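You operate a simulated robot arm through the tools that you are given. There is no shell and no other tool. Be economical: measure what you need, move in short steps, check, and stop when the job is done.

You are at the controls of a simulated two-armed robot. One attempt, no reset.

TASK
Put two of the clear cartridges from the steel ledge of the feeder on the top of the compressor. Fetch the paper pack labelled "GLOSS 130 G" from the third shelf from the bottom of the paper rack and set it on the bed of the jog tray. Fetch the cardboard tube and set it on top of the grey meter. Close the ink bench door. Open the bottom drawer of the roller bench, take the orange pad from the inside of the roller bench's bottom drawer and put it on top of the white paper pile on the top of the planning bench and shut the drawer again. Close the grease door. Push the clean bin lid shut. Any order will do. Set down upright: clear cartridge, orange pad.

It is judged by the outcome, as a careful person would: the job done as asked, and still so three seconds after it is handed in. It fails if anything else is knocked over, pushed out of place, dropped, spilled or broken. Lids that push on must go on centred and level and be pressed home; caps that screw on are set level and turned clockwise until they are tight.

THE ROBOT
Two 7-joint arms with three-finger grippers on one trunk, on a base that drives. Base frame: it is fixed to the floor where the robot stands at the start and does not move with it; the origin is under the middle of the robot, x ahead of it, y to its left, z up; the surface under the hand at the start is at about z = 501. Lengths are in mm, angles in rad, forces in N, time in s.
The left shoulder is at the start at [44, 154, 1001], the right one opposite. With the tool pointing down near the work surface each hand reaches from about 100 to 600 mm from the robot's upright axis, wherever it stands, measured 20 degrees to its own side. Places, roughly: bed of the jog tray [-2600, 100, 900]; bottom drawer of the roller bench [4500, -11200, 200]; cardboard tube (5x5x3 cm) [-2500, -3200, 900]; clean bin lid [4900, -9800, 800]; clear cartridge [750, 0, 500]; grease door [3800, -10900, 400]; grey meter [-2500, -3500, 1000]; ink bench door [-2400, -7600, 500]; orange pad (7x7x10 cm) [4500, -11200, 200]; paper pack [-2500, 1000, 1250]; paper pile [1000, -11250, 750]; top of the compressor [2200, -1400, 600]. Payload 2.69 kg a hand.
Tool frame (each hand has its own): the origin (TCP) lies between the finger pads and is the grasp point; the fingertips stand 29 mm ahead of it; z points along the fingers, y is the line along which they close. Largest opening 120 mm; the body of the gripper starts 78 mm behind the TCP.
Orientation is told as [roll, pitch, yaw] about the base's x, y, z axes, in that order, counted from this pose: with the fingers straight down and closing along the base's y, the tool's x points along the base's -x, its y along +y and its z along -z.

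THE INTERFACE
- The arms move only by the tool jog_arm. It takes "left_targets", "right_targets" or both (then of equal length, played together; a hand with none holds still); each is a list of rows, each an object (a shift or turn left out is 0, a gripper value left out holds the last) with "fingers": the opening in per cent of the stroke, from 0 (shut) to 100 (fully open); "delta_pos": the shift along the base's x, y, z in m, a list of three; "rot": the turn, a rotation vector about the base's x, y, z in rad, a list of three. In form: [{"fingers": fingers, "delta_pos": [dx, dy, dz], "rot": [rx, ry, rz]}, ...]. A call has 1 to 8 rows; each row shifts and turns the commanded pose from where the row before left it. Each row takes 0.2 s and may step no farther than 50 mm and 0.15 rad from the row before; otherwise, or with a gripper value out of range, the whole call is refused. A pose out of reach is approached as far as the arm can. The call stops where the force on the tool passes 40 N (or 10 N more than at its start, if that is more) or the arm is blocked; 0.2 s more then pass. The fingers move at their own pace and stop on an object; they squeeze with about 36 N. The grip force told is the motor's: it shows also when the fingers shut on nothing. Time passes only in rows, and 0.2 s behind the last, so rows that do not move let the fingers close. The reply holds the time, the measured pose of the TCP, the force on the tool along the base axes, the opening and the grip force, in the units named above and with some noise, with the torque about the TCP (base axes, N m) and any sound that the robot's microphone picked up.
- Cameras (640 x 400 px; columns grow to the right, rows downward): "scene" is now at [144.8, 4.7, 1126.5]; the picture's right is [0.03, -1.00, 0.00], its down [-0.75, -0.02, -0.66] and it looks along [0.66, 0.02, -0.75] (base axes); focal length 264 px, centre (320, 200). "left" rides on the left gripper at [63, 0, -104] in its tool frame; the picture's right is [0.00, 1.00, 0.00], its down [-0.83, 0.00, -0.56] and it looks along [-0.56, 0.00, 0.83] (tool axes); focal length 275 px, centre (320, 200). "right" rides on the right gripper at [63, 0, -104] in its tool frame; the picture's right is [0.00, 1.00, 0.00], its down [-0.83, 0.00, -0.56] and it looks along [-0.56, 0.00, 0.83] (tool axes); focal length 275 px, centre (320, 200). There is no depth. A picture from a camera that has moved, and an enlarged one, comes with that camera's place and axes in the base frame and with its lens.
- snapshot(camera): a new picture of that camera. No time passes.
- lift_body(by): slides the trunk up (or, below 0, down) by that many mm; the arms and the scene camera ride with it, the base frame stays. It gives what a move gives, with no picture.
- base_move(legs): drives the robot by 1 to 6 legs, each [ahead, left, turn to the left] in mm, mm and rad, along the robot's own axes; the way and the turn of a leg run together, so that a leg with both is an arc; at most 1500 mm and 3.142 rad a leg. The arms and the cameras ride along, it lands a little off, and it stops where it bumps. It gives what a move gives.
- head_to(pan, tilt): turns the head with the scene camera to pan (to the left, within 1.396 rad either way) and tilt (down, from -0.506 to 1.204), counted from straight ahead of the robot. It gives what a move gives.
- zoom(camera, box): a new picture of the part [left, top, right, bottom] of that camera's present view, enlarged. No time passes.
- sign_off(): hands the job in; it is judged then, once.

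Work in short steps. Places have to be worked out from the pictures, the camera data and where the tool is seen: move nearer, look again, correct. Check each grasp and each placing, and mend what went wrong. You have 217 turns and 220 pictures in all, those below and enlarged ones among them. Open the grippers and draw the arms clear of the work before you hand the job in, unless the task says otherwise; then end with one line.

The tools are called by a JSON object that holds its "op" and its "data". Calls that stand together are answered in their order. jog_arm: Moves the arms, as the interface text tells. Its arguments: {"type":"object","properties":{"left_targets":{"type":"array"},"right_targets":{"type":"array"}},"required":[]} The other tools are called the same way: lift_body (by) slides the trunk up or down; base_move (legs) drives the base; head_to (pan, tilt) turns the head that bears the scene camera; snapshot (camera) takes a picture; zoom (camera, box) takes an enlarged picture of a part of a camera's view; sign_off () hands the job in.

At the start:

```text
time_s: 0.0
left_tcp_pos: [424.5, 166.4, 825.7]
left_orientation: [0.001, 0.001, 0.0]
left_contact_force: [-0.6, 0.0, 0.4]
left_moment: [0.01, 0.02, -0.01]
left_width: 120.3
left_grip_force: 0.1
right_tcp_pos: [477.6, -296.9, 855.8]
right_orientation: [-0.002, -0.001, -0.001]
right_contact_force: [0.7, 0.2, -0.1]
right_moment: [0.01, 0.0, 0.0]
right_width: 119.8
right_grip_force: 0.0
trunk travel left (down, up): [-370.0, 68.0]
robot x, y, heading: [-2.3, 1.7, -0.0]
head pan, tilt: [0.028, 0.85]
```

scene: 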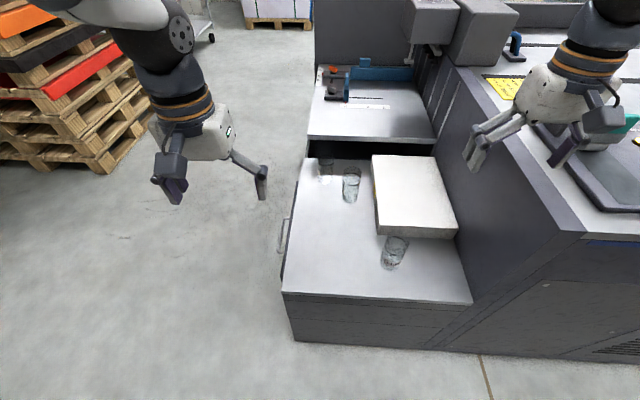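
right: 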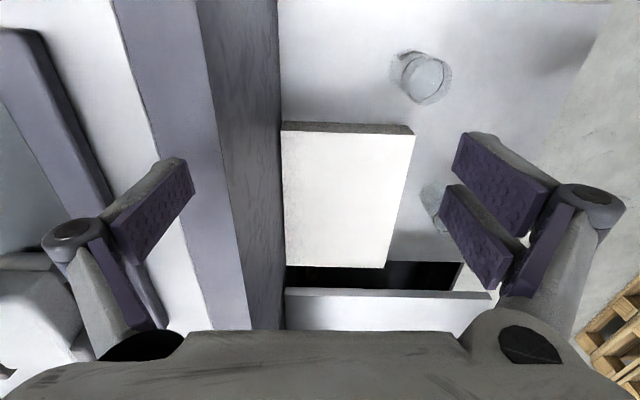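
left: 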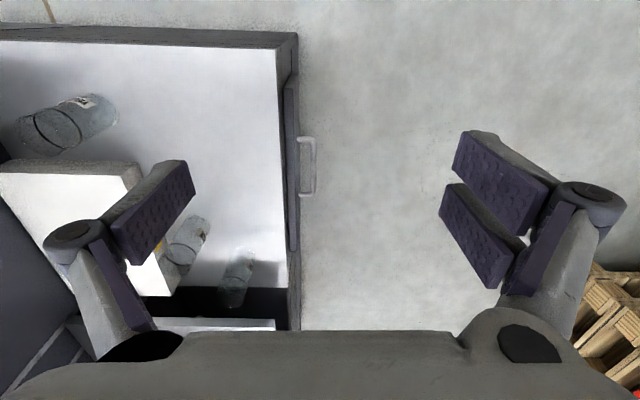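

I'll look closely at the ledge with the cartridges first.

{"op": "zoom", "data": {"camera": "scene", "box": [280, 130, 480, 310]}}

{"op": "zoom", "data": {"camera": "left", "box": [0, 60, 300, 330]}}

```text
2.22 times, centred on (380, 220) of scene
camera zoom: at [144.8, 4.7, 1126.5], right [0.03, -1.0, 0.0], down [-0.75, -0.02, -0.66], along [0.66, 0.02, -0.75], focal length 587 px, centre (187, 156)
```

zoom: 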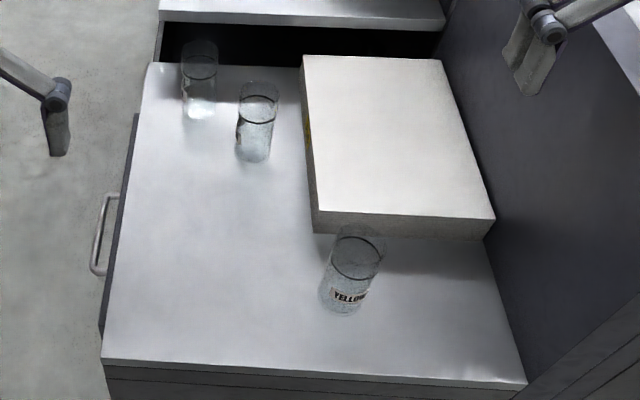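

```text
1.48 times, centred on (150, 195) of left
camera zoom: at [361.5, 166.1, 931.6], right [0.0, 1.0, 0.0], down [0.83, 0.0, 0.56], along [0.56, 0.0, -0.83], focal length 408 px, centre (572, 207)
```

zoom: 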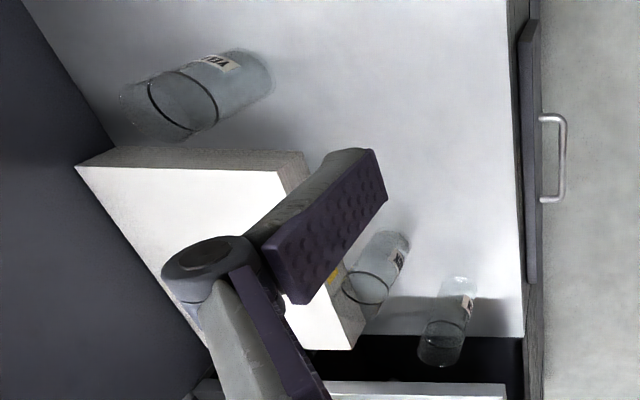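

Estimates: near cartridge at about (478,-168), roughly 60 mm wide and 110 mm tall. I move the right hand above it and lower partway to check.

{"op": "jog_arm", "data": {"right_targets": [{"delta_pos": [0, 0.045, 0], "fingers": 100}, {"delta_pos": [0, 0.045, 0]}, {"delta_pos": [0, 0.039, -0.02]}, {"delta_pos": [0, 0, -0.05]}, {"delta_pos": [0, 0, -0.05]}]}}

{"op": "snapshot", "data": {"camera": "right"}}

{"op": "snapshot", "data": {"camera": "scene"}}

```text
time_s: 1.2
left_tcp_pos: [423.9, 165.9, 825.7]
left_orientation: [0.001, 0.002, 0.002]
left_contact_force: [-0.2, 0.1, 0.1]
left_moment: [-0.02, 0.02, -0.03]
left_width: 119.8
left_grip_force: 0.1
right_tcp_pos: [478.0, -168.1, 736.9]
right_orientation: [-0.001, -0.003, 0.001]
right_contact_force: [-0.5, -0.3, -0.5]
right_moment: [0.03, -0.01, -0.02]
right_width: 119.9
right_grip_force: 0.1
trunk travel left (down, up): [-370.0, 68.0]
robot x, y, heading: [-0.1, 2.4, -0.001]
head pan, tilt: [0.028, 0.85]
```

```text
214 pictures are left
camera right: at [414.4, -168.9, 841.6], right [0.0, 1.0, 0.0], down [0.83, 0.0, 0.56], along [0.56, 0.0, -0.83], focal length 275 px, centre (320, 200)
```

right: 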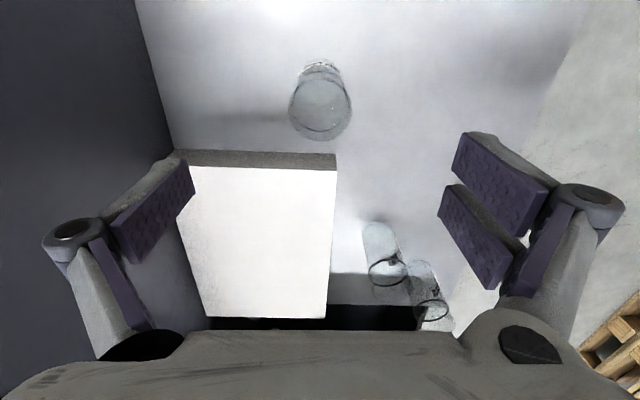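

```text
213 pictures are left
camera scene: at [145.2, 4.7, 1126.4], right [0.03, -1.0, 0.0], down [-0.75, -0.02, -0.66], along [0.66, 0.02, -0.75], focal length 264 px, centre (320, 200)
```

scene: 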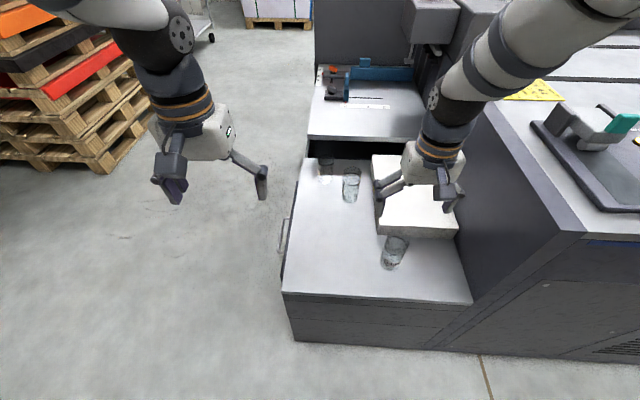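

The cartridge is centred under the hand at x≈478, y≈-169. I lower to z≈570 and close.

{"op": "jog_arm", "data": {"right_targets": [{"delta_pos": [0, 0, -0.05]}, {"delta_pos": [0, 0, -0.05]}, {"delta_pos": [0, 0, -0.05]}, {"delta_pos": [0, 0, -0.017]}, {"fingers": 40}, {"fingers": 30}, {"fingers": 20}, {"fingers": 20}]}}

{"op": "snapshot", "data": {"camera": "right"}}

```text
time_s: 3.0
left_tcp_pos: [422.6, 167.3, 827.4]
left_orientation: [0.0, 0.0, 0.001]
left_contact_force: [0.4, 0.3, 0.6]
left_moment: [0.0, 0.0, -0.02]
left_width: 120.0
left_grip_force: 0.0
right_tcp_pos: [477.9, -166.4, 571.0]
right_orientation: [0.0, -0.002, -0.001]
right_contact_force: [0.0, -1.4, 0.3]
right_moment: [0.04, -0.06, -0.01]
right_width: 49.8
right_grip_force: 36.1
trunk travel left (down, up): [-370.0, 68.0]
robot x, y, heading: [2.5, -1.7, -0.003]
head pan, tilt: [0.028, 0.85]
```

```text
212 pictures are left
camera right: at [414.4, -166.8, 675.4], right [0.0, 1.0, 0.0], down [0.83, 0.0, 0.56], along [0.56, 0.0, -0.83], focal length 275 px, centre (320, 200)
```

right: 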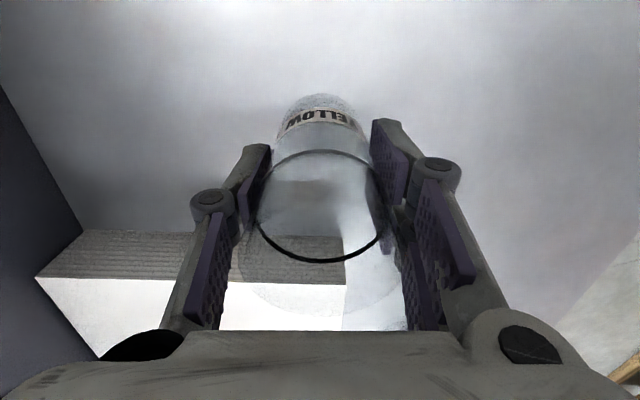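

Gripped firmly (50 mm wide at that height). I lift it and then drive round to the ledge's left side for the middle cartridge.

{"op": "jog_arm", "data": {"right_targets": [{"delta_pos": [0, 0, 0.03]}, {"delta_pos": [0, 0, 0.04]}, {"delta_pos": [0, 0, 0.05]}, {"delta_pos": [0, 0, 0.05]}, {"delta_pos": [0, 0, 0.03]}]}}

{"op": "base_move", "data": {"legs": [[0, 450, 0], [0, 0, -1.571], [0, 540, 0]]}}

{"op": "snapshot", "data": {"camera": "scene"}}

{"op": "snapshot", "data": {"camera": "left"}}

```text
time_s: 4.2
left_tcp_pos: [424.1, 167.1, 827.2]
left_orientation: [-0.001, 0.001, 0.0]
left_contact_force: [0.1, -0.9, 0.1]
left_moment: [0.02, -0.02, 0.03]
left_width: 120.1
left_grip_force: 0.1
right_tcp_pos: [478.9, -167.8, 768.8]
right_orientation: [-0.001, 0.001, -0.001]
right_contact_force: [0.9, 0.6, -0.9]
right_moment: [-0.01, -0.01, -0.02]
right_width: 49.8
right_grip_force: 36.3
trunk travel left (down, up): [-370.0, 68.0]
robot x, y, heading: [-4.2, -2.4, 0.002]
head pan, tilt: [0.028, 0.85]
```

```text
time_s: 16.2
left_tcp_pos: [685.1, -9.9, 826.9]
left_orientation: [0.0, 0.0, -1.608]
left_contact_force: [0.1, -0.1, 0.5]
left_moment: [0.0, 0.0, 0.04]
left_width: 119.7
left_grip_force: 0.1
right_tcp_pos: [348.7, -51.9, 767.7]
right_orientation: [0.0, 0.0, -1.608]
right_contact_force: [-0.6, 0.3, -1.1]
right_moment: [-0.01, -0.01, -0.05]
right_width: 49.6
right_grip_force: 36.3
trunk travel left (down, up): [-370.0, 68.0]
robot x, y, heading: [533.1, 417.6, -1.608]
head pan, tilt: [0.028, 0.85]
```

```text
211 pictures are left
camera scene: at [529.5, 278.1, 1126.5], right [-1.0, 0.01, 0.0], down [0.01, 0.75, -0.66], along [-0.01, -0.66, -0.75], focal length 264 px, centre (320, 200)
```

scene: 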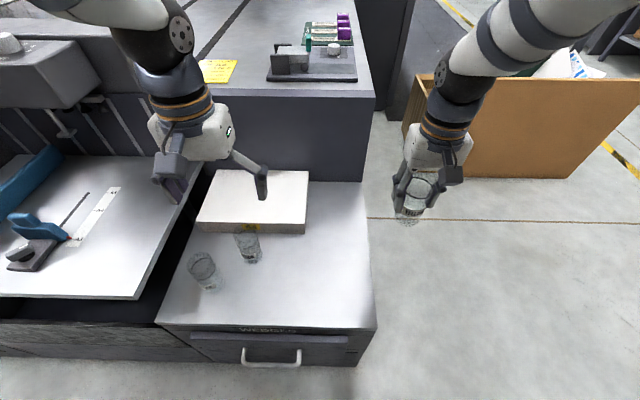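

```text
210 pictures are left
camera left: at [686.7, 52.6, 931.5], right [1.0, -0.04, 0.0], down [-0.03, -0.83, 0.56], along [-0.02, -0.56, -0.83], focal length 275 px, centre (320, 200)
```

left: 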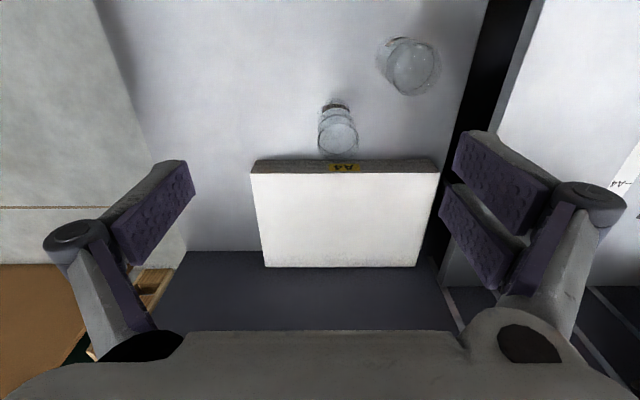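

Middle cartridge at about (706,-67). I align the left hand above it and descend partway.

{"op": "jog_arm", "data": {"left_targets": [{"delta_pos": [0.011, -0.03, 0], "fingers": 100}, {"delta_pos": [0.01, -0.027, 0]}, {"delta_pos": [0, 0, -0.05]}, {"delta_pos": [0, 0, -0.05]}, {"delta_pos": [0, 0, -0.03]}]}}

{"op": "snapshot", "data": {"camera": "left"}}

```text
time_s: 17.4
left_tcp_pos: [706.5, -69.6, 696.9]
left_orientation: [0.0, 0.002, -1.607]
left_contact_force: [0.7, 0.4, 0.7]
left_moment: [0.03, -0.05, -0.01]
left_width: 119.6
left_grip_force: 0.2
right_tcp_pos: [349.1, -50.8, 768.8]
right_orientation: [0.0, 0.001, -1.607]
right_contact_force: [-0.3, 0.4, -1.4]
right_moment: [0.03, -0.01, 0.01]
right_width: 49.3
right_grip_force: 36.5
trunk travel left (down, up): [-370.0, 68.0]
robot x, y, heading: [534.2, 419.0, -1.608]
head pan, tilt: [0.028, 0.85]
```

```text
209 pictures are left
camera left: at [708.4, -6.9, 802.1], right [1.0, -0.04, 0.0], down [-0.03, -0.83, 0.56], along [-0.02, -0.56, -0.83], focal length 275 px, centre (320, 200)
```

left: 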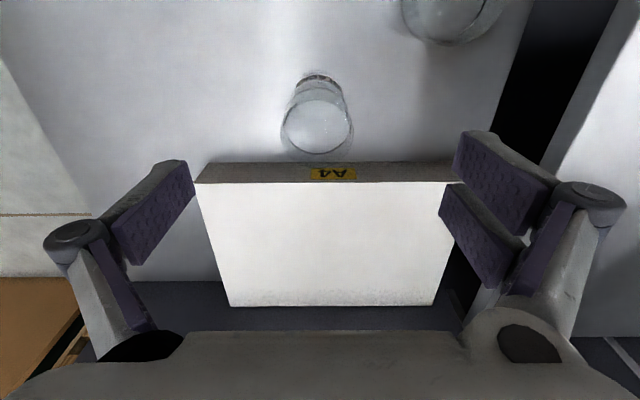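

Centred within a few mm; I correct slightly, descend to z≈570 and close.

{"op": "jog_arm", "data": {"left_targets": [{"delta_pos": [-0.002, -0.004, -0.04]}, {"delta_pos": [0, 0, -0.045]}, {"delta_pos": [0, 0, -0.042]}, {"fingers": 40}, {"fingers": 30}, {"fingers": 20}, {"fingers": 20}]}}

{"op": "snapshot", "data": {"camera": "left"}}

```text
time_s: 19.0
left_tcp_pos: [702.7, -71.0, 569.5]
left_orientation: [-0.001, 0.0, -1.606]
left_contact_force: [0.6, -0.7, 1.0]
left_moment: [-0.06, 0.03, 0.01]
left_width: 51.0
left_grip_force: 36.1
right_tcp_pos: [350.3, -52.1, 768.6]
right_orientation: [0.001, -0.001, -1.607]
right_contact_force: [0.1, 0.2, -1.2]
right_moment: [0.01, -0.01, 0.03]
right_width: 49.6
right_grip_force: 36.0
trunk travel left (down, up): [-370.0, 68.0]
robot x, y, heading: [531.0, 421.4, -1.61]
head pan, tilt: [0.028, 0.85]
```

```text
208 pictures are left
camera left: at [704.9, -9.3, 674.1], right [1.0, -0.04, 0.0], down [-0.03, -0.83, 0.56], along [-0.02, -0.56, -0.83], focal length 275 px, centre (320, 200)
```

left: 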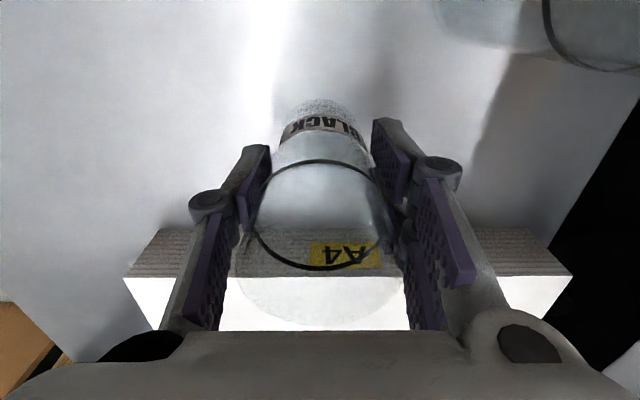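

Held. I lift the left hand and look around for a route to the compressor.

{"op": "jog_arm", "data": {"left_targets": [{"delta_pos": [0, 0, 0.03]}, {"delta_pos": [0, 0, 0.045]}, {"delta_pos": [0, 0, 0.05]}, {"delta_pos": [0, 0, 0.05]}, {"delta_pos": [0, 0, 0.03]}]}}

{"op": "head_to", "data": {"pan": 0, "tilt": 0.2}}

{"op": "snapshot", "data": {"camera": "scene"}}

{"op": "head_to", "data": {"pan": 1.1, "tilt": 0.2}}

{"op": "snapshot", "data": {"camera": "scene"}}

{"op": "head_to", "data": {"pan": -1.1, "tilt": 0.2}}

{"op": "snapshot", "data": {"camera": "scene"}}

```text
time_s: 20.2
left_tcp_pos: [703.1, -68.4, 773.8]
left_orientation: [0.001, 0.0, -1.608]
left_contact_force: [0.3, -0.1, -2.0]
left_moment: [0.02, -0.01, 0.0]
left_width: 50.8
left_grip_force: 35.8
right_tcp_pos: [349.3, -51.7, 768.9]
right_orientation: [0.0, 0.002, -1.605]
right_contact_force: [0.3, -0.2, -2.1]
right_moment: [0.03, -0.03, 0.02]
right_width: 49.4
right_grip_force: 36.0
trunk travel left (down, up): [-370.0, 68.0]
robot x, y, heading: [533.1, 418.3, -1.599]
head pan, tilt: [0.028, 0.85]
```

```text
time_s: 21.2
left_tcp_pos: [701.9, -69.2, 773.7]
left_orientation: [0.0, 0.0, -1.608]
left_contact_force: [-0.7, -0.2, -0.9]
left_moment: [0.01, 0.02, 0.0]
left_width: 50.7
left_grip_force: 36.1
right_tcp_pos: [349.5, -52.4, 767.7]
right_orientation: [0.001, 0.0, -1.607]
right_contact_force: [0.4, 0.0, -1.2]
right_moment: [0.02, 0.0, 0.01]
right_width: 49.6
right_grip_force: 35.8
trunk travel left (down, up): [-370.0, 68.0]
robot x, y, heading: [534.1, 420.1, -1.607]
head pan, tilt: [0.0, 0.201]
```

```text
207 pictures are left
camera scene: at [526.6, 263.0, 1184.1], right [-1.0, 0.04, 0.0], down [0.01, 0.2, -0.98], along [-0.04, -0.98, -0.2], focal length 264 px, centre (320, 200)
```

scene: 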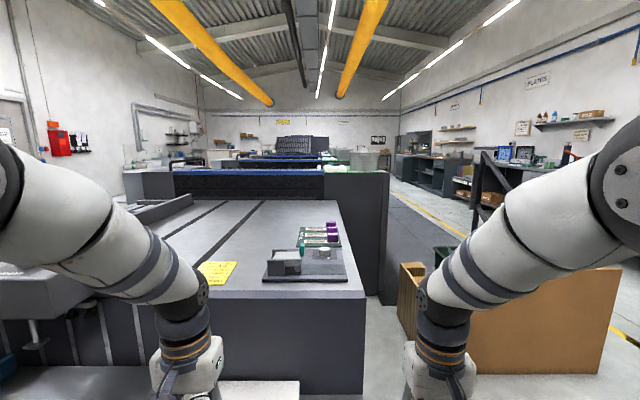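

```text
time_s: 22.6
left_tcp_pos: [702.8, -70.2, 773.5]
left_orientation: [-0.002, -0.001, -1.608]
left_contact_force: [0.5, 1.0, -1.6]
left_moment: [0.02, -0.02, -0.01]
left_width: 50.6
left_grip_force: 36.1
right_tcp_pos: [349.0, -51.6, 767.8]
right_orientation: [0.001, 0.001, -1.61]
right_contact_force: [-0.2, -0.5, -1.0]
right_moment: [-0.04, -0.03, -0.03]
right_width: 49.5
right_grip_force: 36.1
trunk travel left (down, up): [-370.0, 68.0]
robot x, y, heading: [532.3, 420.2, -1.605]
head pan, tilt: [1.1, 0.201]
```

```text
206 pictures are left
camera scene: at [611.4, 310.8, 1184.2], right [-0.49, -0.87, 0.0], down [-0.17, 0.1, -0.98], along [0.86, -0.48, -0.2], focal length 264 px, centre (320, 200)
```

scene: 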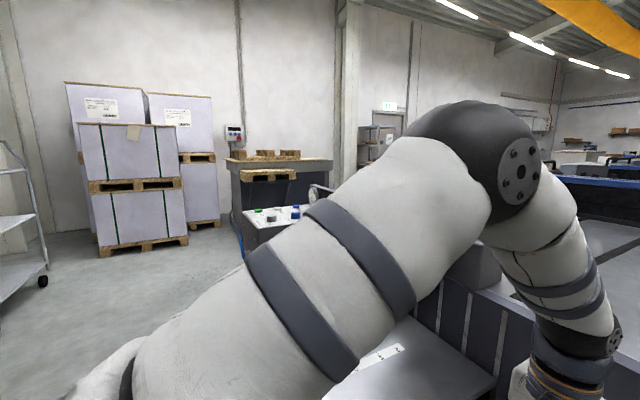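

```text
time_s: 24.6
left_tcp_pos: [700.8, -70.5, 773.7]
left_orientation: [0.002, 0.0, -1.607]
left_contact_force: [0.1, 1.5, -1.7]
left_moment: [0.01, -0.04, -0.02]
left_width: 50.7
left_grip_force: 36.0
right_tcp_pos: [350.9, -52.6, 768.1]
right_orientation: [0.0, 0.001, -1.607]
right_contact_force: [0.5, -0.4, -2.1]
right_moment: [0.0, -0.03, 0.0]
right_width: 49.5
right_grip_force: 36.2
trunk travel left (down, up): [-370.0, 68.0]
robot x, y, heading: [535.9, 417.0, -1.6]
head pan, tilt: [-1.1, 0.201]
```

```text
205 pictures are left
camera scene: at [445.5, 316.8, 1184.2], right [-0.42, 0.91, 0.0], down [0.18, 0.08, -0.98], along [-0.89, -0.41, -0.2], focal length 264 px, centre (320, 200)
```

scene: 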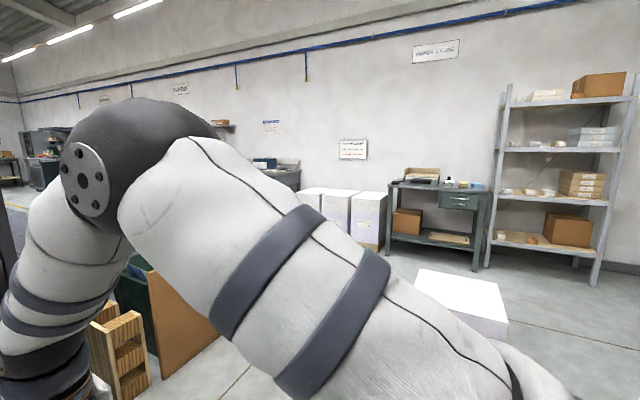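

The compressor is on the far side of the feeder. I back off, turn to face +x, and look down that aisle.

{"op": "base_move", "data": {"legs": [[-300, 0, 0], [0, 0, 1.607]]}}

{"op": "head_to", "data": {"pan": 0, "tilt": 0.4}}

{"op": "snapshot", "data": {"camera": "scene"}}

{"op": "head_to", "data": {"pan": -0.7, "tilt": 0.3}}

{"op": "snapshot", "data": {"camera": "scene"}}

```text
time_s: 30.6
left_tcp_pos: [1030.7, 897.6, 774.5]
left_orientation: [0.0, 0.0, -0.016]
left_contact_force: [-0.6, 0.6, -0.6]
left_moment: [0.0, 0.04, -0.03]
left_width: 50.4
left_grip_force: 35.7
right_tcp_pos: [1020.6, 544.8, 767.5]
right_orientation: [-0.001, 0.0, -0.014]
right_contact_force: [0.6, -0.3, -1.3]
right_moment: [-0.01, 0.03, 0.01]
right_width: 49.6
right_grip_force: 36.2
trunk travel left (down, up): [-370.0, 68.0]
robot x, y, heading: [543.7, 720.5, -0.012]
head pan, tilt: [-1.1, 0.201]
```

```text
time_s: 31.9
left_tcp_pos: [1030.6, 898.9, 772.6]
left_orientation: [0.002, -0.002, -0.014]
left_contact_force: [-0.2, 0.4, -1.3]
left_moment: [0.03, 0.01, 0.0]
left_width: 50.4
left_grip_force: 35.6
right_tcp_pos: [1022.9, 546.9, 768.0]
right_orientation: [0.0, -0.001, -0.015]
right_contact_force: [-0.5, -0.2, -1.9]
right_moment: [-0.02, 0.0, -0.01]
right_width: 49.6
right_grip_force: 35.7
trunk travel left (down, up): [-370.0, 68.0]
robot x, y, heading: [545.4, 717.1, -0.011]
head pan, tilt: [0.0, 0.4]
```

```text
204 pictures are left
camera scene: at [704.0, 718.4, 1165.7], right [-0.01, -1.0, 0.0], down [-0.39, 0.01, -0.92], along [0.92, -0.01, -0.39], focal length 264 px, centre (320, 200)
```

scene: 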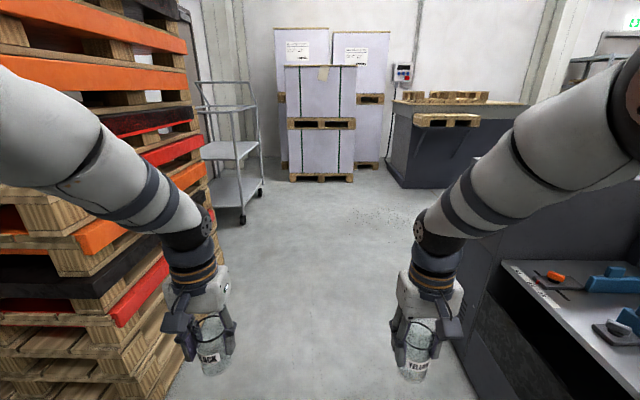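

```text
time_s: 33.0
left_tcp_pos: [1030.8, 898.3, 773.0]
left_orientation: [0.0, 0.001, -0.014]
left_contact_force: [-0.7, 0.1, -1.4]
left_moment: [0.01, 0.0, 0.01]
left_width: 50.6
left_grip_force: 36.7
right_tcp_pos: [1021.9, 544.7, 767.5]
right_orientation: [-0.002, 0.001, -0.015]
right_contact_force: [1.0, -0.3, 0.0]
right_moment: [-0.02, -0.01, -0.01]
right_width: 49.7
right_grip_force: 35.9
trunk travel left (down, up): [-370.0, 68.0]
robot x, y, heading: [543.0, 720.4, -0.01]
head pan, tilt: [-0.7, 0.3]
```

```text
203 pictures are left
camera scene: at [682.0, 658.7, 1174.9], right [-0.65, -0.76, 0.0], down [-0.22, 0.19, -0.96], along [0.72, -0.62, -0.3], focal length 264 px, centre (320, 200)
```

scene: 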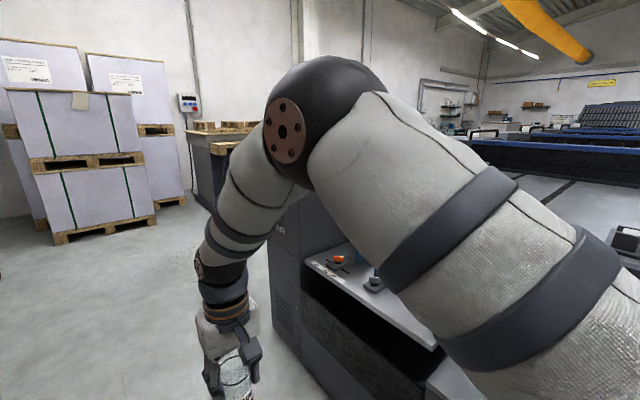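

The aisle ahead is clear. I drive forward to x≈2250 and turn right to face -y.

{"op": "base_move", "data": {"legs": [[1200, 0, 0], [500, 0, 0], [0, 0, -1.56]]}}

{"op": "head_to", "data": {"pan": 0, "tilt": 0.4}}

{"op": "snapshot", "data": {"camera": "scene"}}

```text
time_s: 45.4
left_tcp_pos: [2446.2, 232.9, 774.4]
left_orientation: [0.001, 0.002, -1.555]
left_contact_force: [-1.0, -0.4, -1.2]
left_moment: [-0.01, 0.02, 0.03]
left_width: 50.5
left_grip_force: 36.2
right_tcp_pos: [2092.7, 231.6, 768.4]
right_orientation: [0.0, 0.0, -1.555]
right_contact_force: [-1.1, 0.6, -1.4]
right_moment: [-0.02, -0.03, 0.02]
right_width: 49.5
right_grip_force: 36.0
trunk travel left (down, up): [-370.0, 68.0]
robot x, y, heading: [2254.3, 713.5, -1.557]
head pan, tilt: [-0.7, 0.3]
```

```text
time_s: 46.5
left_tcp_pos: [2446.5, 231.6, 773.4]
left_orientation: [0.001, -0.001, -1.556]
left_contact_force: [-1.2, 0.1, -1.5]
left_moment: [0.04, 0.02, 0.0]
left_width: 50.4
left_grip_force: 36.5
right_tcp_pos: [2092.6, 231.7, 768.4]
right_orientation: [0.0, 0.0, -1.556]
right_contact_force: [0.2, -0.8, -1.3]
right_moment: [0.0, 0.01, -0.03]
right_width: 49.5
right_grip_force: 35.7
trunk travel left (down, up): [-370.0, 68.0]
robot x, y, heading: [2247.1, 709.2, -1.557]
head pan, tilt: [0.0, 0.4]
```

```text
202 pictures are left
camera scene: at [2253.4, 556.2, 1165.7], right [-1.0, -0.01, 0.0], down [-0.01, 0.39, -0.92], along [0.01, -0.92, -0.39], focal length 264 px, centre (320, 200)
```

scene: 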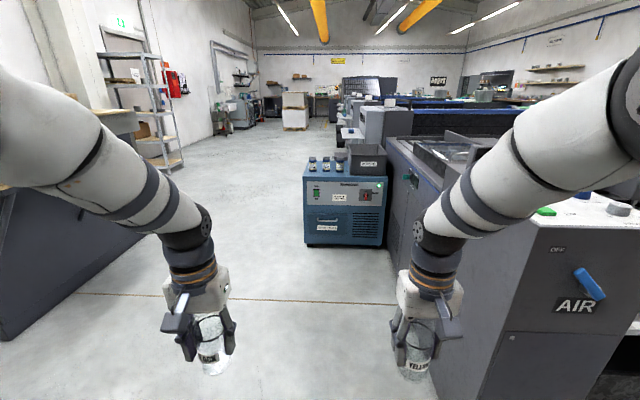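

The blue unit ahead must be the compressor; I zoom in on it.

{"op": "zoom", "data": {"camera": "scene", "box": [280, 120, 440, 260]}}

```text
2.86 times, centred on (360, 190) of scene
camera zoom: at [2253.4, 556.2, 1165.7], right [-1.0, -0.01, 0.0], down [-0.01, 0.39, -0.92], along [0.01, -0.92, -0.39], focal length 754 px, centre (206, 229)
```

zoom: 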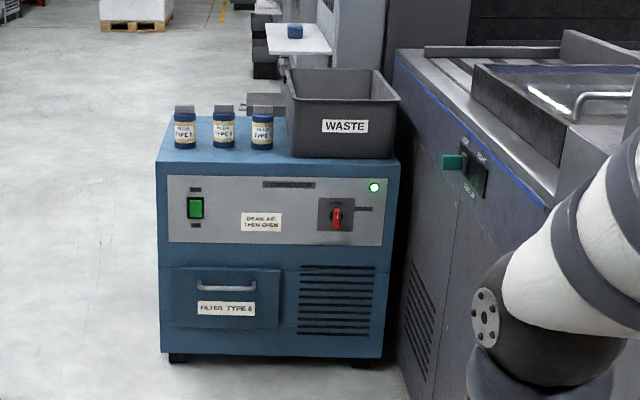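

The compressor top (x≈1800–2390, y≈-1200…-1610) has free space behind the three bottles. I'll approach from its +x side.

{"op": "base_move", "data": {"legs": [[0, 780, 0], [1100, 0, 0], [1050, 0, 0], [0, 0, -1.585]]}}

{"op": "head_to", "data": {"pan": 0, "tilt": 0.6}}

{"op": "snapshot", "data": {"camera": "scene"}}

```text
time_s: 66.9
left_tcp_pos: [2532.2, -1611.9, 774.2]
left_orientation: [0.0, 0.002, 3.116]
left_contact_force: [0.0, 0.5, -0.7]
left_moment: [0.05, -0.03, 0.0]
left_width: 49.8
left_grip_force: 35.9
right_tcp_pos: [2543.8, -1258.5, 767.6]
right_orientation: [0.0, 0.0, 3.116]
right_contact_force: [0.1, -0.4, -0.5]
right_moment: [-0.02, -0.02, 0.0]
right_width: 49.6
right_grip_force: 35.7
trunk travel left (down, up): [-370.0, 68.0]
robot x, y, heading: [3026.0, -1433.6, 3.117]
head pan, tilt: [0.0, 0.4]
```

```text
time_s: 67.7
left_tcp_pos: [2532.0, -1610.1, 773.6]
left_orientation: [0.0, 0.001, 3.116]
left_contact_force: [0.7, -0.6, -1.6]
left_moment: [0.03, -0.03, 0.03]
left_width: 50.2
left_grip_force: 36.1
right_tcp_pos: [2546.2, -1258.2, 768.1]
right_orientation: [0.0, -0.001, 3.117]
right_contact_force: [0.0, -0.2, -1.4]
right_moment: [0.01, 0.01, -0.01]
right_width: 49.4
right_grip_force: 36.2
trunk travel left (down, up): [-370.0, 68.0]
robot x, y, heading: [3021.5, -1438.5, 3.113]
head pan, tilt: [0.0, 0.6]
```

```text
200 pictures are left
camera scene: at [2864.3, -1429.4, 1147.5], right [0.02, 1.0, 0.0], down [0.56, -0.01, -0.83], along [-0.83, 0.02, -0.56], focal length 264 px, centre (320, 200)
```

scene: 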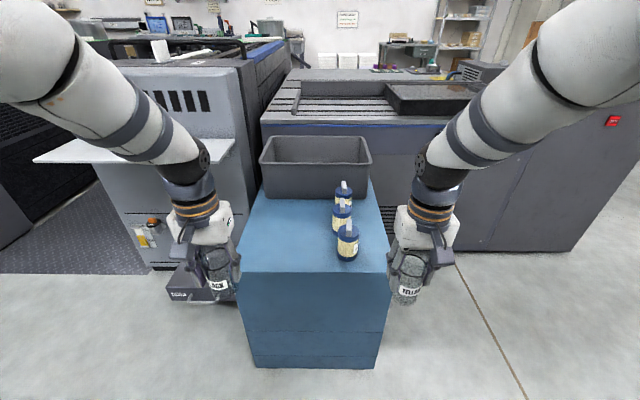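

Free area on top is y≈-1630…-1370. I raise the right hand clear of the bottles and drive 200 mm forward.

{"op": "jog_arm", "data": {"right_targets": [{"delta_pos": [0, 0, 0.05]}, {"delta_pos": [0, 0, 0.05]}]}}

{"op": "base_move", "data": {"legs": [[200, 0, 0.024]]}}

{"op": "snapshot", "data": {"camera": "scene"}}

{"op": "snapshot", "data": {"camera": "left"}}

```text
time_s: 68.2
left_tcp_pos: [2533.6, -1611.7, 772.8]
left_orientation: [0.001, 0.001, 3.117]
left_contact_force: [-0.5, -0.1, -1.0]
left_moment: [0.01, -0.03, 0.01]
left_width: 49.8
left_grip_force: 35.8
right_tcp_pos: [2544.9, -1259.6, 868.6]
right_orientation: [0.0, -0.001, 3.118]
right_contact_force: [-0.7, 0.1, -1.1]
right_moment: [0.04, 0.0, 0.0]
right_width: 49.4
right_grip_force: 35.6
trunk travel left (down, up): [-370.0, 68.0]
robot x, y, heading: [3020.2, -1433.1, 3.117]
head pan, tilt: [0.0, 0.6]
```

```text
time_s: 69.8
left_tcp_pos: [2338.1, -1619.6, 773.4]
left_orientation: [0.0, 0.001, 3.14]
left_contact_force: [-0.6, 0.7, -2.5]
left_moment: [-0.01, -0.04, 0.0]
left_width: 50.0
left_grip_force: 35.4
right_tcp_pos: [2343.6, -1267.3, 867.4]
right_orientation: [0.0, -0.001, 3.14]
right_contact_force: [0.0, -0.2, -1.1]
right_moment: [-0.04, -0.04, -0.01]
right_width: 49.8
right_grip_force: 36.0
trunk travel left (down, up): [-370.0, 68.0]
robot x, y, heading: [2822.3, -1434.2, 3.143]
head pan, tilt: [0.0, 0.6]
```

```text
199 pictures are left
camera scene: at [2665.9, -1430.2, 1147.3], right [0.0, 1.0, 0.0], down [0.57, 0.0, -0.82], along [-0.82, 0.0, -0.57], focal length 264 px, centre (320, 200)
```

scene: 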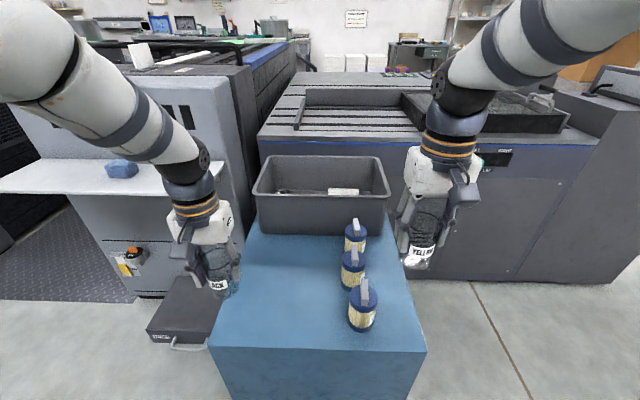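

```text
198 pictures are left
camera left: at [2401.0, -1620.6, 878.1], right [-0.01, -1.0, 0.0], down [-0.83, 0.01, 0.56], along [-0.56, 0.0, -0.83], focal length 275 px, centre (320, 200)
```

left: 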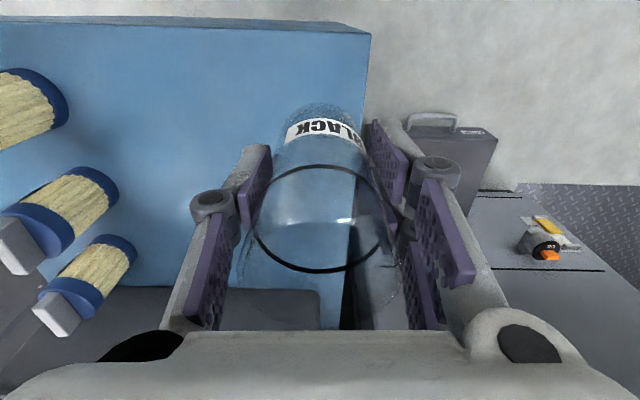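

I shift the left hand to (2320,-1555) and descend in small steps to feel the top.

{"op": "jog_arm", "data": {"left_targets": [{"delta_pos": [-0.009, 0.032, 0]}, {"delta_pos": [-0.009, 0.033, 0]}, {"delta_pos": [0, 0, -0.03]}, {"delta_pos": [0, 0, -0.03]}, {"delta_pos": [0, 0, -0.02]}]}}

{"op": "snapshot", "data": {"camera": "left"}}

{"op": "snapshot", "data": {"camera": "scene"}}

```text
time_s: 71.0
left_tcp_pos: [2319.3, -1552.1, 692.5]
left_orientation: [0.001, 0.0, 3.138]
left_contact_force: [0.0, 0.0, -0.9]
left_moment: [0.0, -0.03, 0.0]
left_width: 49.8
left_grip_force: 35.8
right_tcp_pos: [2343.3, -1266.9, 867.8]
right_orientation: [0.0, 0.0, 3.14]
right_contact_force: [0.8, -0.6, -0.7]
right_moment: [0.01, 0.0, 0.0]
right_width: 49.3
right_grip_force: 35.8
trunk travel left (down, up): [-370.0, 68.0]
robot x, y, heading: [2821.9, -1432.8, 3.142]
head pan, tilt: [0.0, 0.6]
```

```text
197 pictures are left
camera left: at [2381.8, -1553.3, 797.1], right [-0.01, -1.0, 0.0], down [-0.83, 0.01, 0.56], along [-0.56, 0.0, -0.83], focal length 275 px, centre (320, 200)
```

left: 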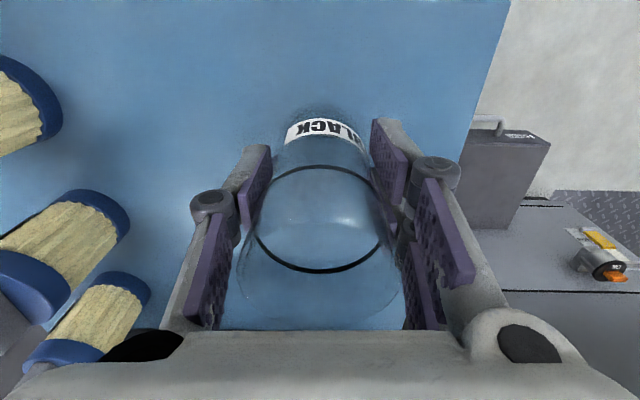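

```text
196 pictures are left
camera scene: at [2666.5, -1430.2, 1147.4], right [0.0, 1.0, 0.0], down [0.57, 0.0, -0.82], along [-0.82, 0.0, -0.57], focal length 264 px, centre (320, 200)
```

scene: 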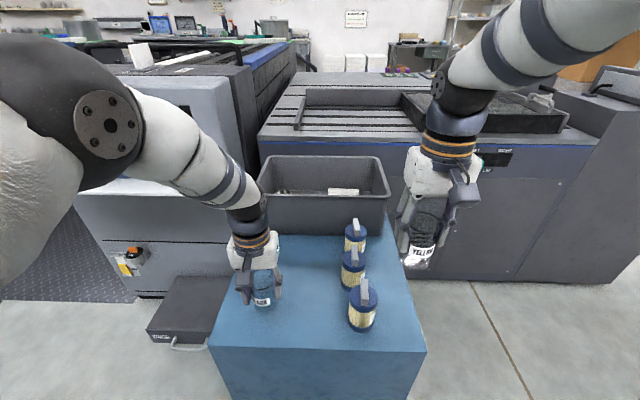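

Position good. I descend in 4 mm steps until contact.

{"op": "jog_arm", "data": {"left_targets": [{"delta_pos": [0, 0, -0.004]}, {"delta_pos": [0, 0, -0.004]}, {"delta_pos": [0, 0, -0.004]}, {"delta_pos": [0, 0, -0.004]}, {"delta_pos": [0, 0, -0.003]}]}}

```text
time_s: 72.2
left_tcp_pos: [2320.2, -1555.0, 674.7]
left_orientation: [0.0, -0.001, 3.14]
left_contact_force: [-0.6, -0.1, -1.1]
left_moment: [0.01, -0.01, 0.01]
left_width: 49.7
left_grip_force: 35.6
right_tcp_pos: [2343.2, -1267.6, 867.8]
right_orientation: [-0.001, -0.001, 3.139]
right_contact_force: [-1.5, 0.1, -0.8]
right_moment: [0.0, 0.0, -0.02]
right_width: 49.3
right_grip_force: 36.2
trunk travel left (down, up): [-370.0, 68.0]
robot x, y, heading: [2822.8, -1431.7, 3.139]
head pan, tilt: [0.0, 0.6]
```

No contact yet at 674.7; I continue with 2–3 mm steps.

{"op": "jog_arm", "data": {"left_targets": [{"delta_pos": [0, 0, -0.003]}, {"delta_pos": [0, 0, -0.002]}, {"delta_pos": [0, 0, -0.002]}, {"delta_pos": [0, 0, -0.002]}]}}

{"op": "zoom", "data": {"camera": "scene", "box": [210, 220, 310, 350]}}

```text
time_s: 73.2
left_tcp_pos: [2318.7, -1554.1, 667.9]
left_orientation: [0.0, -0.004, 3.14]
left_contact_force: [3.6, -1.6, 23.4]
left_moment: [-0.13, -0.27, 0.2]
left_width: 49.5
left_grip_force: 35.7
right_tcp_pos: [2344.4, -1266.0, 870.7]
right_orientation: [0.002, -0.001, 3.139]
right_contact_force: [0.2, -0.2, -1.8]
right_moment: [0.0, -0.01, -0.01]
right_width: 49.6
right_grip_force: 36.6
trunk travel left (down, up): [-370.0, 68.0]
robot x, y, heading: [2820.8, -1434.3, 3.137]
head pan, tilt: [0.0, 0.6]
```

```text
3.08 times, centred on (260, 285) of scene
camera zoom: at [2668.7, -1429.9, 1148.2], right [0.0, 1.0, 0.0], down [0.56, 0.0, -0.83], along [-0.83, 0.0, -0.56], focal length 813 px, centre (505, -62)
```

zoom: 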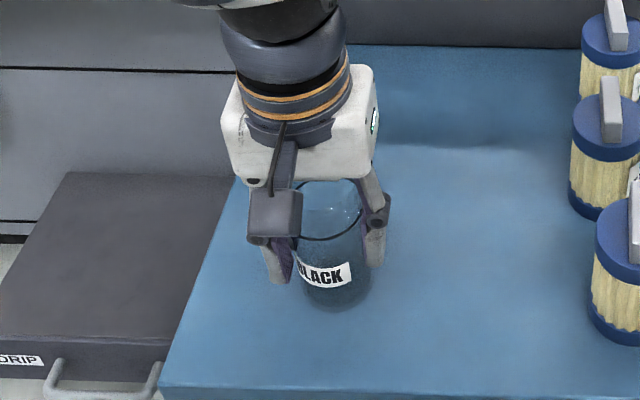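

Contact felt: top at z≈600. I ease up a hair, open and lift straight off.

{"op": "jog_arm", "data": {"left_targets": [{"delta_pos": [0, 0, 0.001]}, {"fingers": 50}, {"fingers": 70}, {"fingers": 75}, {"delta_pos": [0, 0, 0.03]}, {"delta_pos": [0, 0, 0.045]}, {"delta_pos": [0, 0, 0.05]}, {"delta_pos": [0, 0, 0.03]}]}}

{"op": "snapshot", "data": {"camera": "scene"}}

```text
time_s: 75.0
left_tcp_pos: [2322.5, -1555.3, 821.7]
left_orientation: [0.0, 0.002, 3.14]
left_contact_force: [-0.2, -0.1, 0.7]
left_moment: [-0.01, -0.02, 0.03]
left_width: 90.2
left_grip_force: 0.0
right_tcp_pos: [2345.3, -1267.3, 868.5]
right_orientation: [0.0, 0.0, 3.141]
right_contact_force: [-0.8, 0.7, -1.5]
right_moment: [0.01, 0.03, 0.01]
right_width: 49.4
right_grip_force: 36.0
trunk travel left (down, up): [-370.0, 68.0]
robot x, y, heading: [2823.2, -1433.9, 3.139]
head pan, tilt: [0.0, 0.6]
```

```text
194 pictures are left
camera scene: at [2666.8, -1430.1, 1147.5], right [0.0, 1.0, 0.0], down [0.56, 0.0, -0.83], along [-0.83, 0.0, -0.56], focal length 264 px, centre (320, 200)
```

scene: 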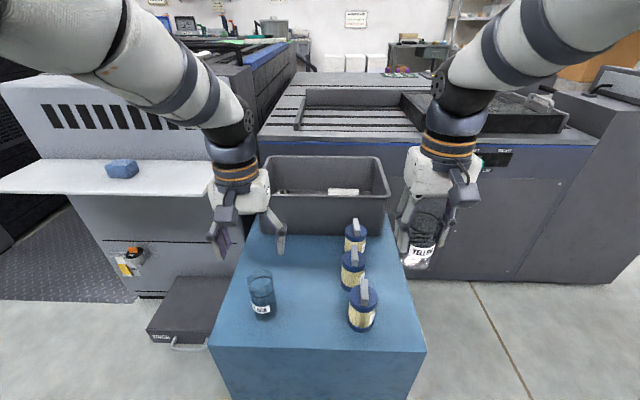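

First cartridge stands well. I move the left hand out of the way and bring the right hand over (2320,-1455).

{"op": "jog_arm", "data": {"left_targets": [{"delta_pos": [0.03, -0.03, 0.03]}, {"delta_pos": [0.04, -0.04, 0.02]}, {"delta_pos": [0.04, -0.04, 0]}, {"delta_pos": [0.03, -0.04, 0]}]}}

{"op": "jog_arm", "data": {"right_targets": [{"delta_pos": [-0.006, -0.047, 0]}, {"delta_pos": [-0.006, -0.047, 0]}, {"delta_pos": [-0.006, -0.047, 0]}, {"delta_pos": [-0.006, -0.047, 0]}, {"delta_pos": [0, 0, -0.05]}, {"delta_pos": [0, 0, -0.05]}, {"delta_pos": [0, 0, -0.05]}, {"delta_pos": [0, 0, -0.03]}]}}

{"op": "snapshot", "data": {"camera": "scene"}}

{"op": "snapshot", "data": {"camera": "right"}}

```text
refused: row 1 steps farther than a row can; nothing moved
```

```text
time_s: 76.8
left_tcp_pos: [2321.3, -1554.8, 821.8]
left_orientation: [0.0, 0.001, 3.139]
left_contact_force: [0.6, -3.2, -1.8]
left_moment: [-0.1, -0.03, 0.01]
left_width: 87.1
left_grip_force: 0.0
right_tcp_pos: [2319.1, -1452.9, 688.9]
right_orientation: [0.001, 0.0, 3.135]
right_contact_force: [-0.4, 3.5, 0.1]
right_moment: [-0.54, 0.01, 0.0]
right_width: 49.5
right_grip_force: 36.4
trunk travel left (down, up): [-370.0, 68.0]
robot x, y, heading: [2825.4, -1433.6, 3.145]
head pan, tilt: [0.0, 0.6]
```

```text
193 pictures are left
camera scene: at [2666.6, -1430.3, 1147.4], right [0.0, 1.0, 0.0], down [0.57, 0.0, -0.82], along [-0.82, 0.0, -0.57], focal length 264 px, centre (320, 200)
```

scene: 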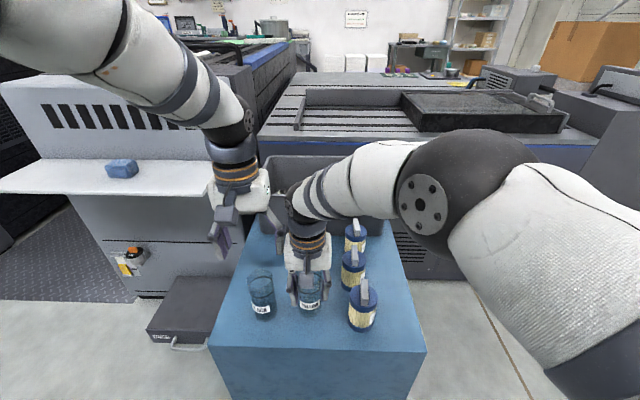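

```text
192 pictures are left
camera right: at [2382.1, -1454.3, 793.1], right [0.0, -1.0, 0.0], down [-0.83, 0.0, 0.56], along [-0.56, 0.0, -0.83], focal length 275 px, centre (320, 200)
```

right: 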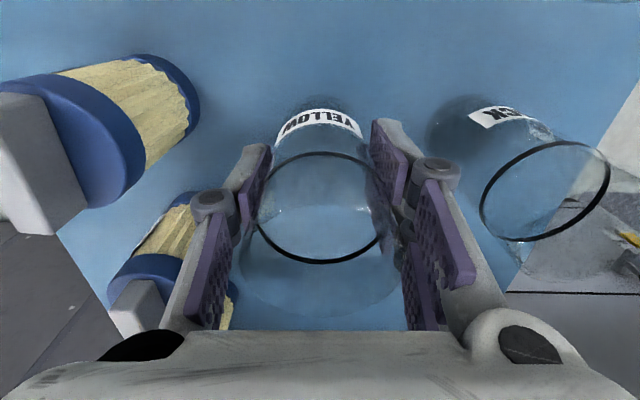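

The left shift was refused and the hands are lightly touching (3 N). I now move the left hand away in smaller steps.

{"op": "jog_arm", "data": {"left_targets": [{"delta_pos": [0, -0.045, 0]}, {"delta_pos": [0.0, -0.045, 0.0]}, {"delta_pos": [0.03, -0.03, 0.0]}]}}

{"op": "jog_arm", "data": {"right_targets": [{"delta_pos": [0, 0, -0.005]}, {"delta_pos": [0, 0, -0.004]}, {"delta_pos": [0, 0, -0.003]}, {"delta_pos": [0, 0, -0.003]}, {"delta_pos": [0, 0, -0.002]}, {"delta_pos": [0, 0, -0.002]}]}}

```text
time_s: 77.6
left_tcp_pos: [2351.4, -1671.6, 822.9]
left_orientation: [0.001, -0.001, 3.137]
left_contact_force: [0.5, 0.3, -0.7]
left_moment: [-0.01, 0.01, 0.02]
left_width: 89.9
left_grip_force: 0.1
right_tcp_pos: [2321.1, -1453.2, 689.4]
right_orientation: [0.001, 0.001, 3.134]
right_contact_force: [0.9, 0.0, -1.0]
right_moment: [0.0, 0.0, -0.02]
right_width: 49.5
right_grip_force: 35.7
trunk travel left (down, up): [-370.0, 68.0]
robot x, y, heading: [2819.2, -1434.4, 3.139]
head pan, tilt: [0.0, 0.6]
```

```text
time_s: 79.0
left_tcp_pos: [2352.1, -1672.0, 824.2]
left_orientation: [-0.001, -0.002, 3.139]
left_contact_force: [-0.8, -0.2, -0.1]
left_moment: [-0.03, 0.02, -0.01]
left_width: 89.8
left_grip_force: 0.1
right_tcp_pos: [2321.5, -1455.7, 670.3]
right_orientation: [0.002, -0.004, 3.141]
right_contact_force: [2.8, 0.4, 9.1]
right_moment: [-0.19, -0.26, 0.08]
right_width: 49.5
right_grip_force: 36.1
trunk travel left (down, up): [-370.0, 68.0]
robot x, y, heading: [2820.9, -1433.1, 3.142]
head pan, tilt: [0.0, 0.6]
```

Contact (9 N) at z≈670 as expected. I open to 60 % and lift.

{"op": "jog_arm", "data": {"right_targets": [{"fingers": 48}, {"fingers": 56}, {"fingers": 60}, {"fingers": 60}, {"delta_pos": [0, 0, 0.03]}, {"delta_pos": [0, 0, 0.045]}, {"delta_pos": [0, 0, 0.05]}, {"delta_pos": [0, 0, 0.05]}]}}

{"op": "snapshot", "data": {"camera": "scene"}}

```text
time_s: 80.8
left_tcp_pos: [2351.1, -1672.3, 823.7]
left_orientation: [0.0, 0.0, 3.14]
left_contact_force: [0.6, 0.0, -0.5]
left_moment: [0.0, -0.01, -0.04]
left_width: 89.9
left_grip_force: 0.0
right_tcp_pos: [2319.9, -1455.7, 844.6]
right_orientation: [-0.001, 0.002, -3.141]
right_contact_force: [0.1, 0.3, 0.2]
right_moment: [-0.01, -0.02, -0.02]
right_width: 72.1
right_grip_force: 0.1
trunk travel left (down, up): [-370.0, 68.0]
robot x, y, heading: [2822.6, -1434.1, 3.142]
head pan, tilt: [0.0, 0.6]
```

```text
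191 pictures are left
camera scene: at [2667.0, -1430.1, 1147.5], right [0.0, 1.0, 0.0], down [0.56, 0.0, -0.83], along [-0.83, 0.0, -0.56], focal length 264 px, centre (320, 200)
```

scene: 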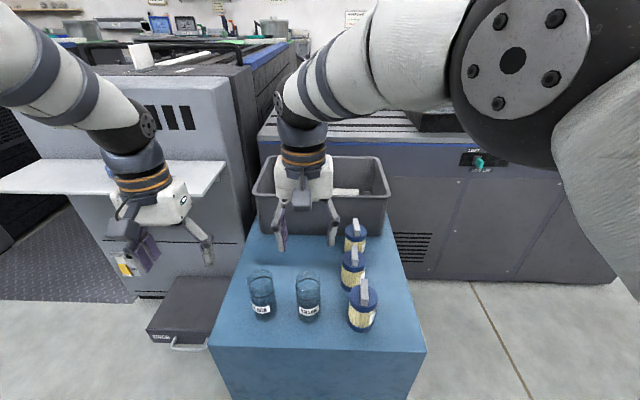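

Both cartridges stand upright. I spread the hands, back away, turn to face -y and look down the aisle.

{"op": "jog_arm", "data": {"right_targets": [{"delta_pos": [0, 0.045, 0.01]}, {"delta_pos": [0, 0.045, 0.01]}, {"delta_pos": [0, 0.045, 0.01]}]}}

{"op": "base_move", "data": {"legs": [[-300, 0, 0], [0, 0, 1.571]]}}

{"op": "head_to", "data": {"pan": 0, "tilt": 0.2}}

{"op": "snapshot", "data": {"camera": "scene"}}

```text
time_s: 81.6
left_tcp_pos: [2351.4, -1672.0, 823.6]
left_orientation: [0.001, -0.001, 3.139]
left_contact_force: [-0.7, 1.3, -0.5]
left_moment: [0.01, 0.0, -0.03]
left_width: 90.1
left_grip_force: 0.0
right_tcp_pos: [2319.7, -1319.0, 874.2]
right_orientation: [0.001, -0.003, 3.141]
right_contact_force: [0.1, -0.5, -0.9]
right_moment: [-0.04, -0.02, 0.0]
right_width: 71.8
right_grip_force: 0.0
trunk travel left (down, up): [-370.0, 68.0]
robot x, y, heading: [2819.6, -1430.5, 3.137]
head pan, tilt: [0.0, 0.6]
```

```text
time_s: 87.5
left_tcp_pos: [3352.6, -1907.3, 824.4]
left_orientation: [0.0, 0.0, -1.58]
left_contact_force: [0.3, 0.5, -0.4]
left_moment: [-0.01, -0.01, 0.01]
left_width: 89.8
left_grip_force: 0.1
right_tcp_pos: [2999.7, -1935.6, 874.4]
right_orientation: [0.0, 0.0, -1.583]
right_contact_force: [0.8, -0.6, -0.9]
right_moment: [-0.02, -0.01, -0.01]
right_width: 71.8
right_grip_force: 0.1
trunk travel left (down, up): [-370.0, 68.0]
robot x, y, heading: [3119.7, -1435.0, -1.583]
head pan, tilt: [0.0, 0.6]
```

```text
time_s: 88.3
left_tcp_pos: [3351.3, -1906.1, 822.7]
left_orientation: [0.0, 0.0, -1.58]
left_contact_force: [-0.5, -0.2, -0.5]
left_moment: [0.0, 0.01, 0.03]
left_width: 90.1
left_grip_force: 0.1
right_tcp_pos: [2999.5, -1935.2, 873.8]
right_orientation: [0.001, 0.0, -1.581]
right_contact_force: [-0.7, 0.5, -0.2]
right_moment: [-0.02, -0.01, -0.02]
right_width: 71.9
right_grip_force: 0.1
trunk travel left (down, up): [-370.0, 68.0]
robot x, y, heading: [3122.1, -1433.7, -1.579]
head pan, tilt: [0.0, 0.201]
```

```text
190 pictures are left
camera scene: at [3114.9, -1590.9, 1184.2], right [-1.0, 0.01, 0.0], down [0.0, 0.2, -0.98], along [-0.01, -0.98, -0.2], focal length 264 px, centre (320, 200)
```

scene: 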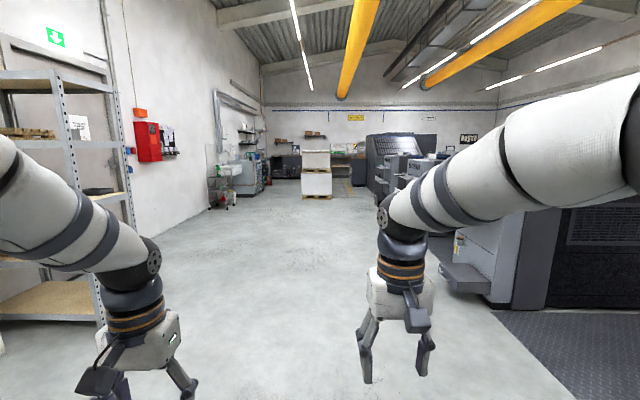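

Clear aisle. I drive down toward y≈-6800, shifting left to x≈4000 to pass the pallet in the middle.

{"op": "base_move", "data": {"legs": [[1400, 300, 0], [1400, 300, 0], [1400, 300, 0], [1200, 0, 0]]}}

{"op": "snapshot", "data": {"camera": "scene"}}

```text
time_s: 114.3
left_tcp_pos: [4195.3, -7255.2, 824.3]
left_orientation: [0.0, 0.001, -1.589]
left_contact_force: [0.1, 0.1, 0.9]
left_moment: [0.0, 0.0, 0.0]
left_width: 90.2
left_grip_force: 0.1
right_tcp_pos: [3843.4, -7282.0, 873.8]
right_orientation: [0.001, 0.0, -1.587]
right_contact_force: [0.7, -0.6, -0.5]
right_moment: [0.0, 0.02, 0.0]
right_width: 72.0
right_grip_force: 0.1
trunk travel left (down, up): [-370.0, 68.0]
robot x, y, heading: [3961.8, -6781.4, -1.586]
head pan, tilt: [0.0, 0.201]
```

```text
189 pictures are left
camera scene: at [3960.7, -6937.3, 1184.2], right [-1.0, 0.02, 0.0], down [0.0, 0.2, -0.98], along [-0.02, -0.98, -0.2], focal length 264 px, centre (320, 200)
```

scene: 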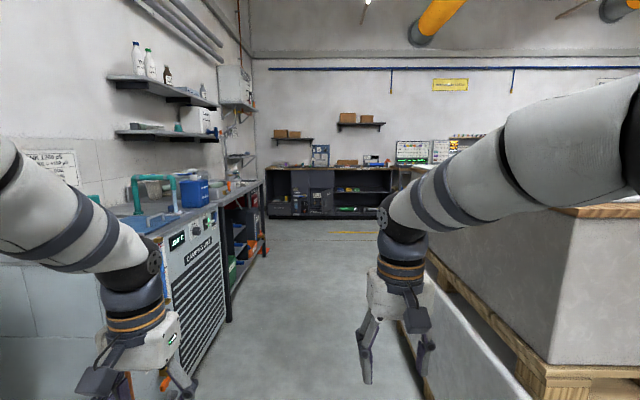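

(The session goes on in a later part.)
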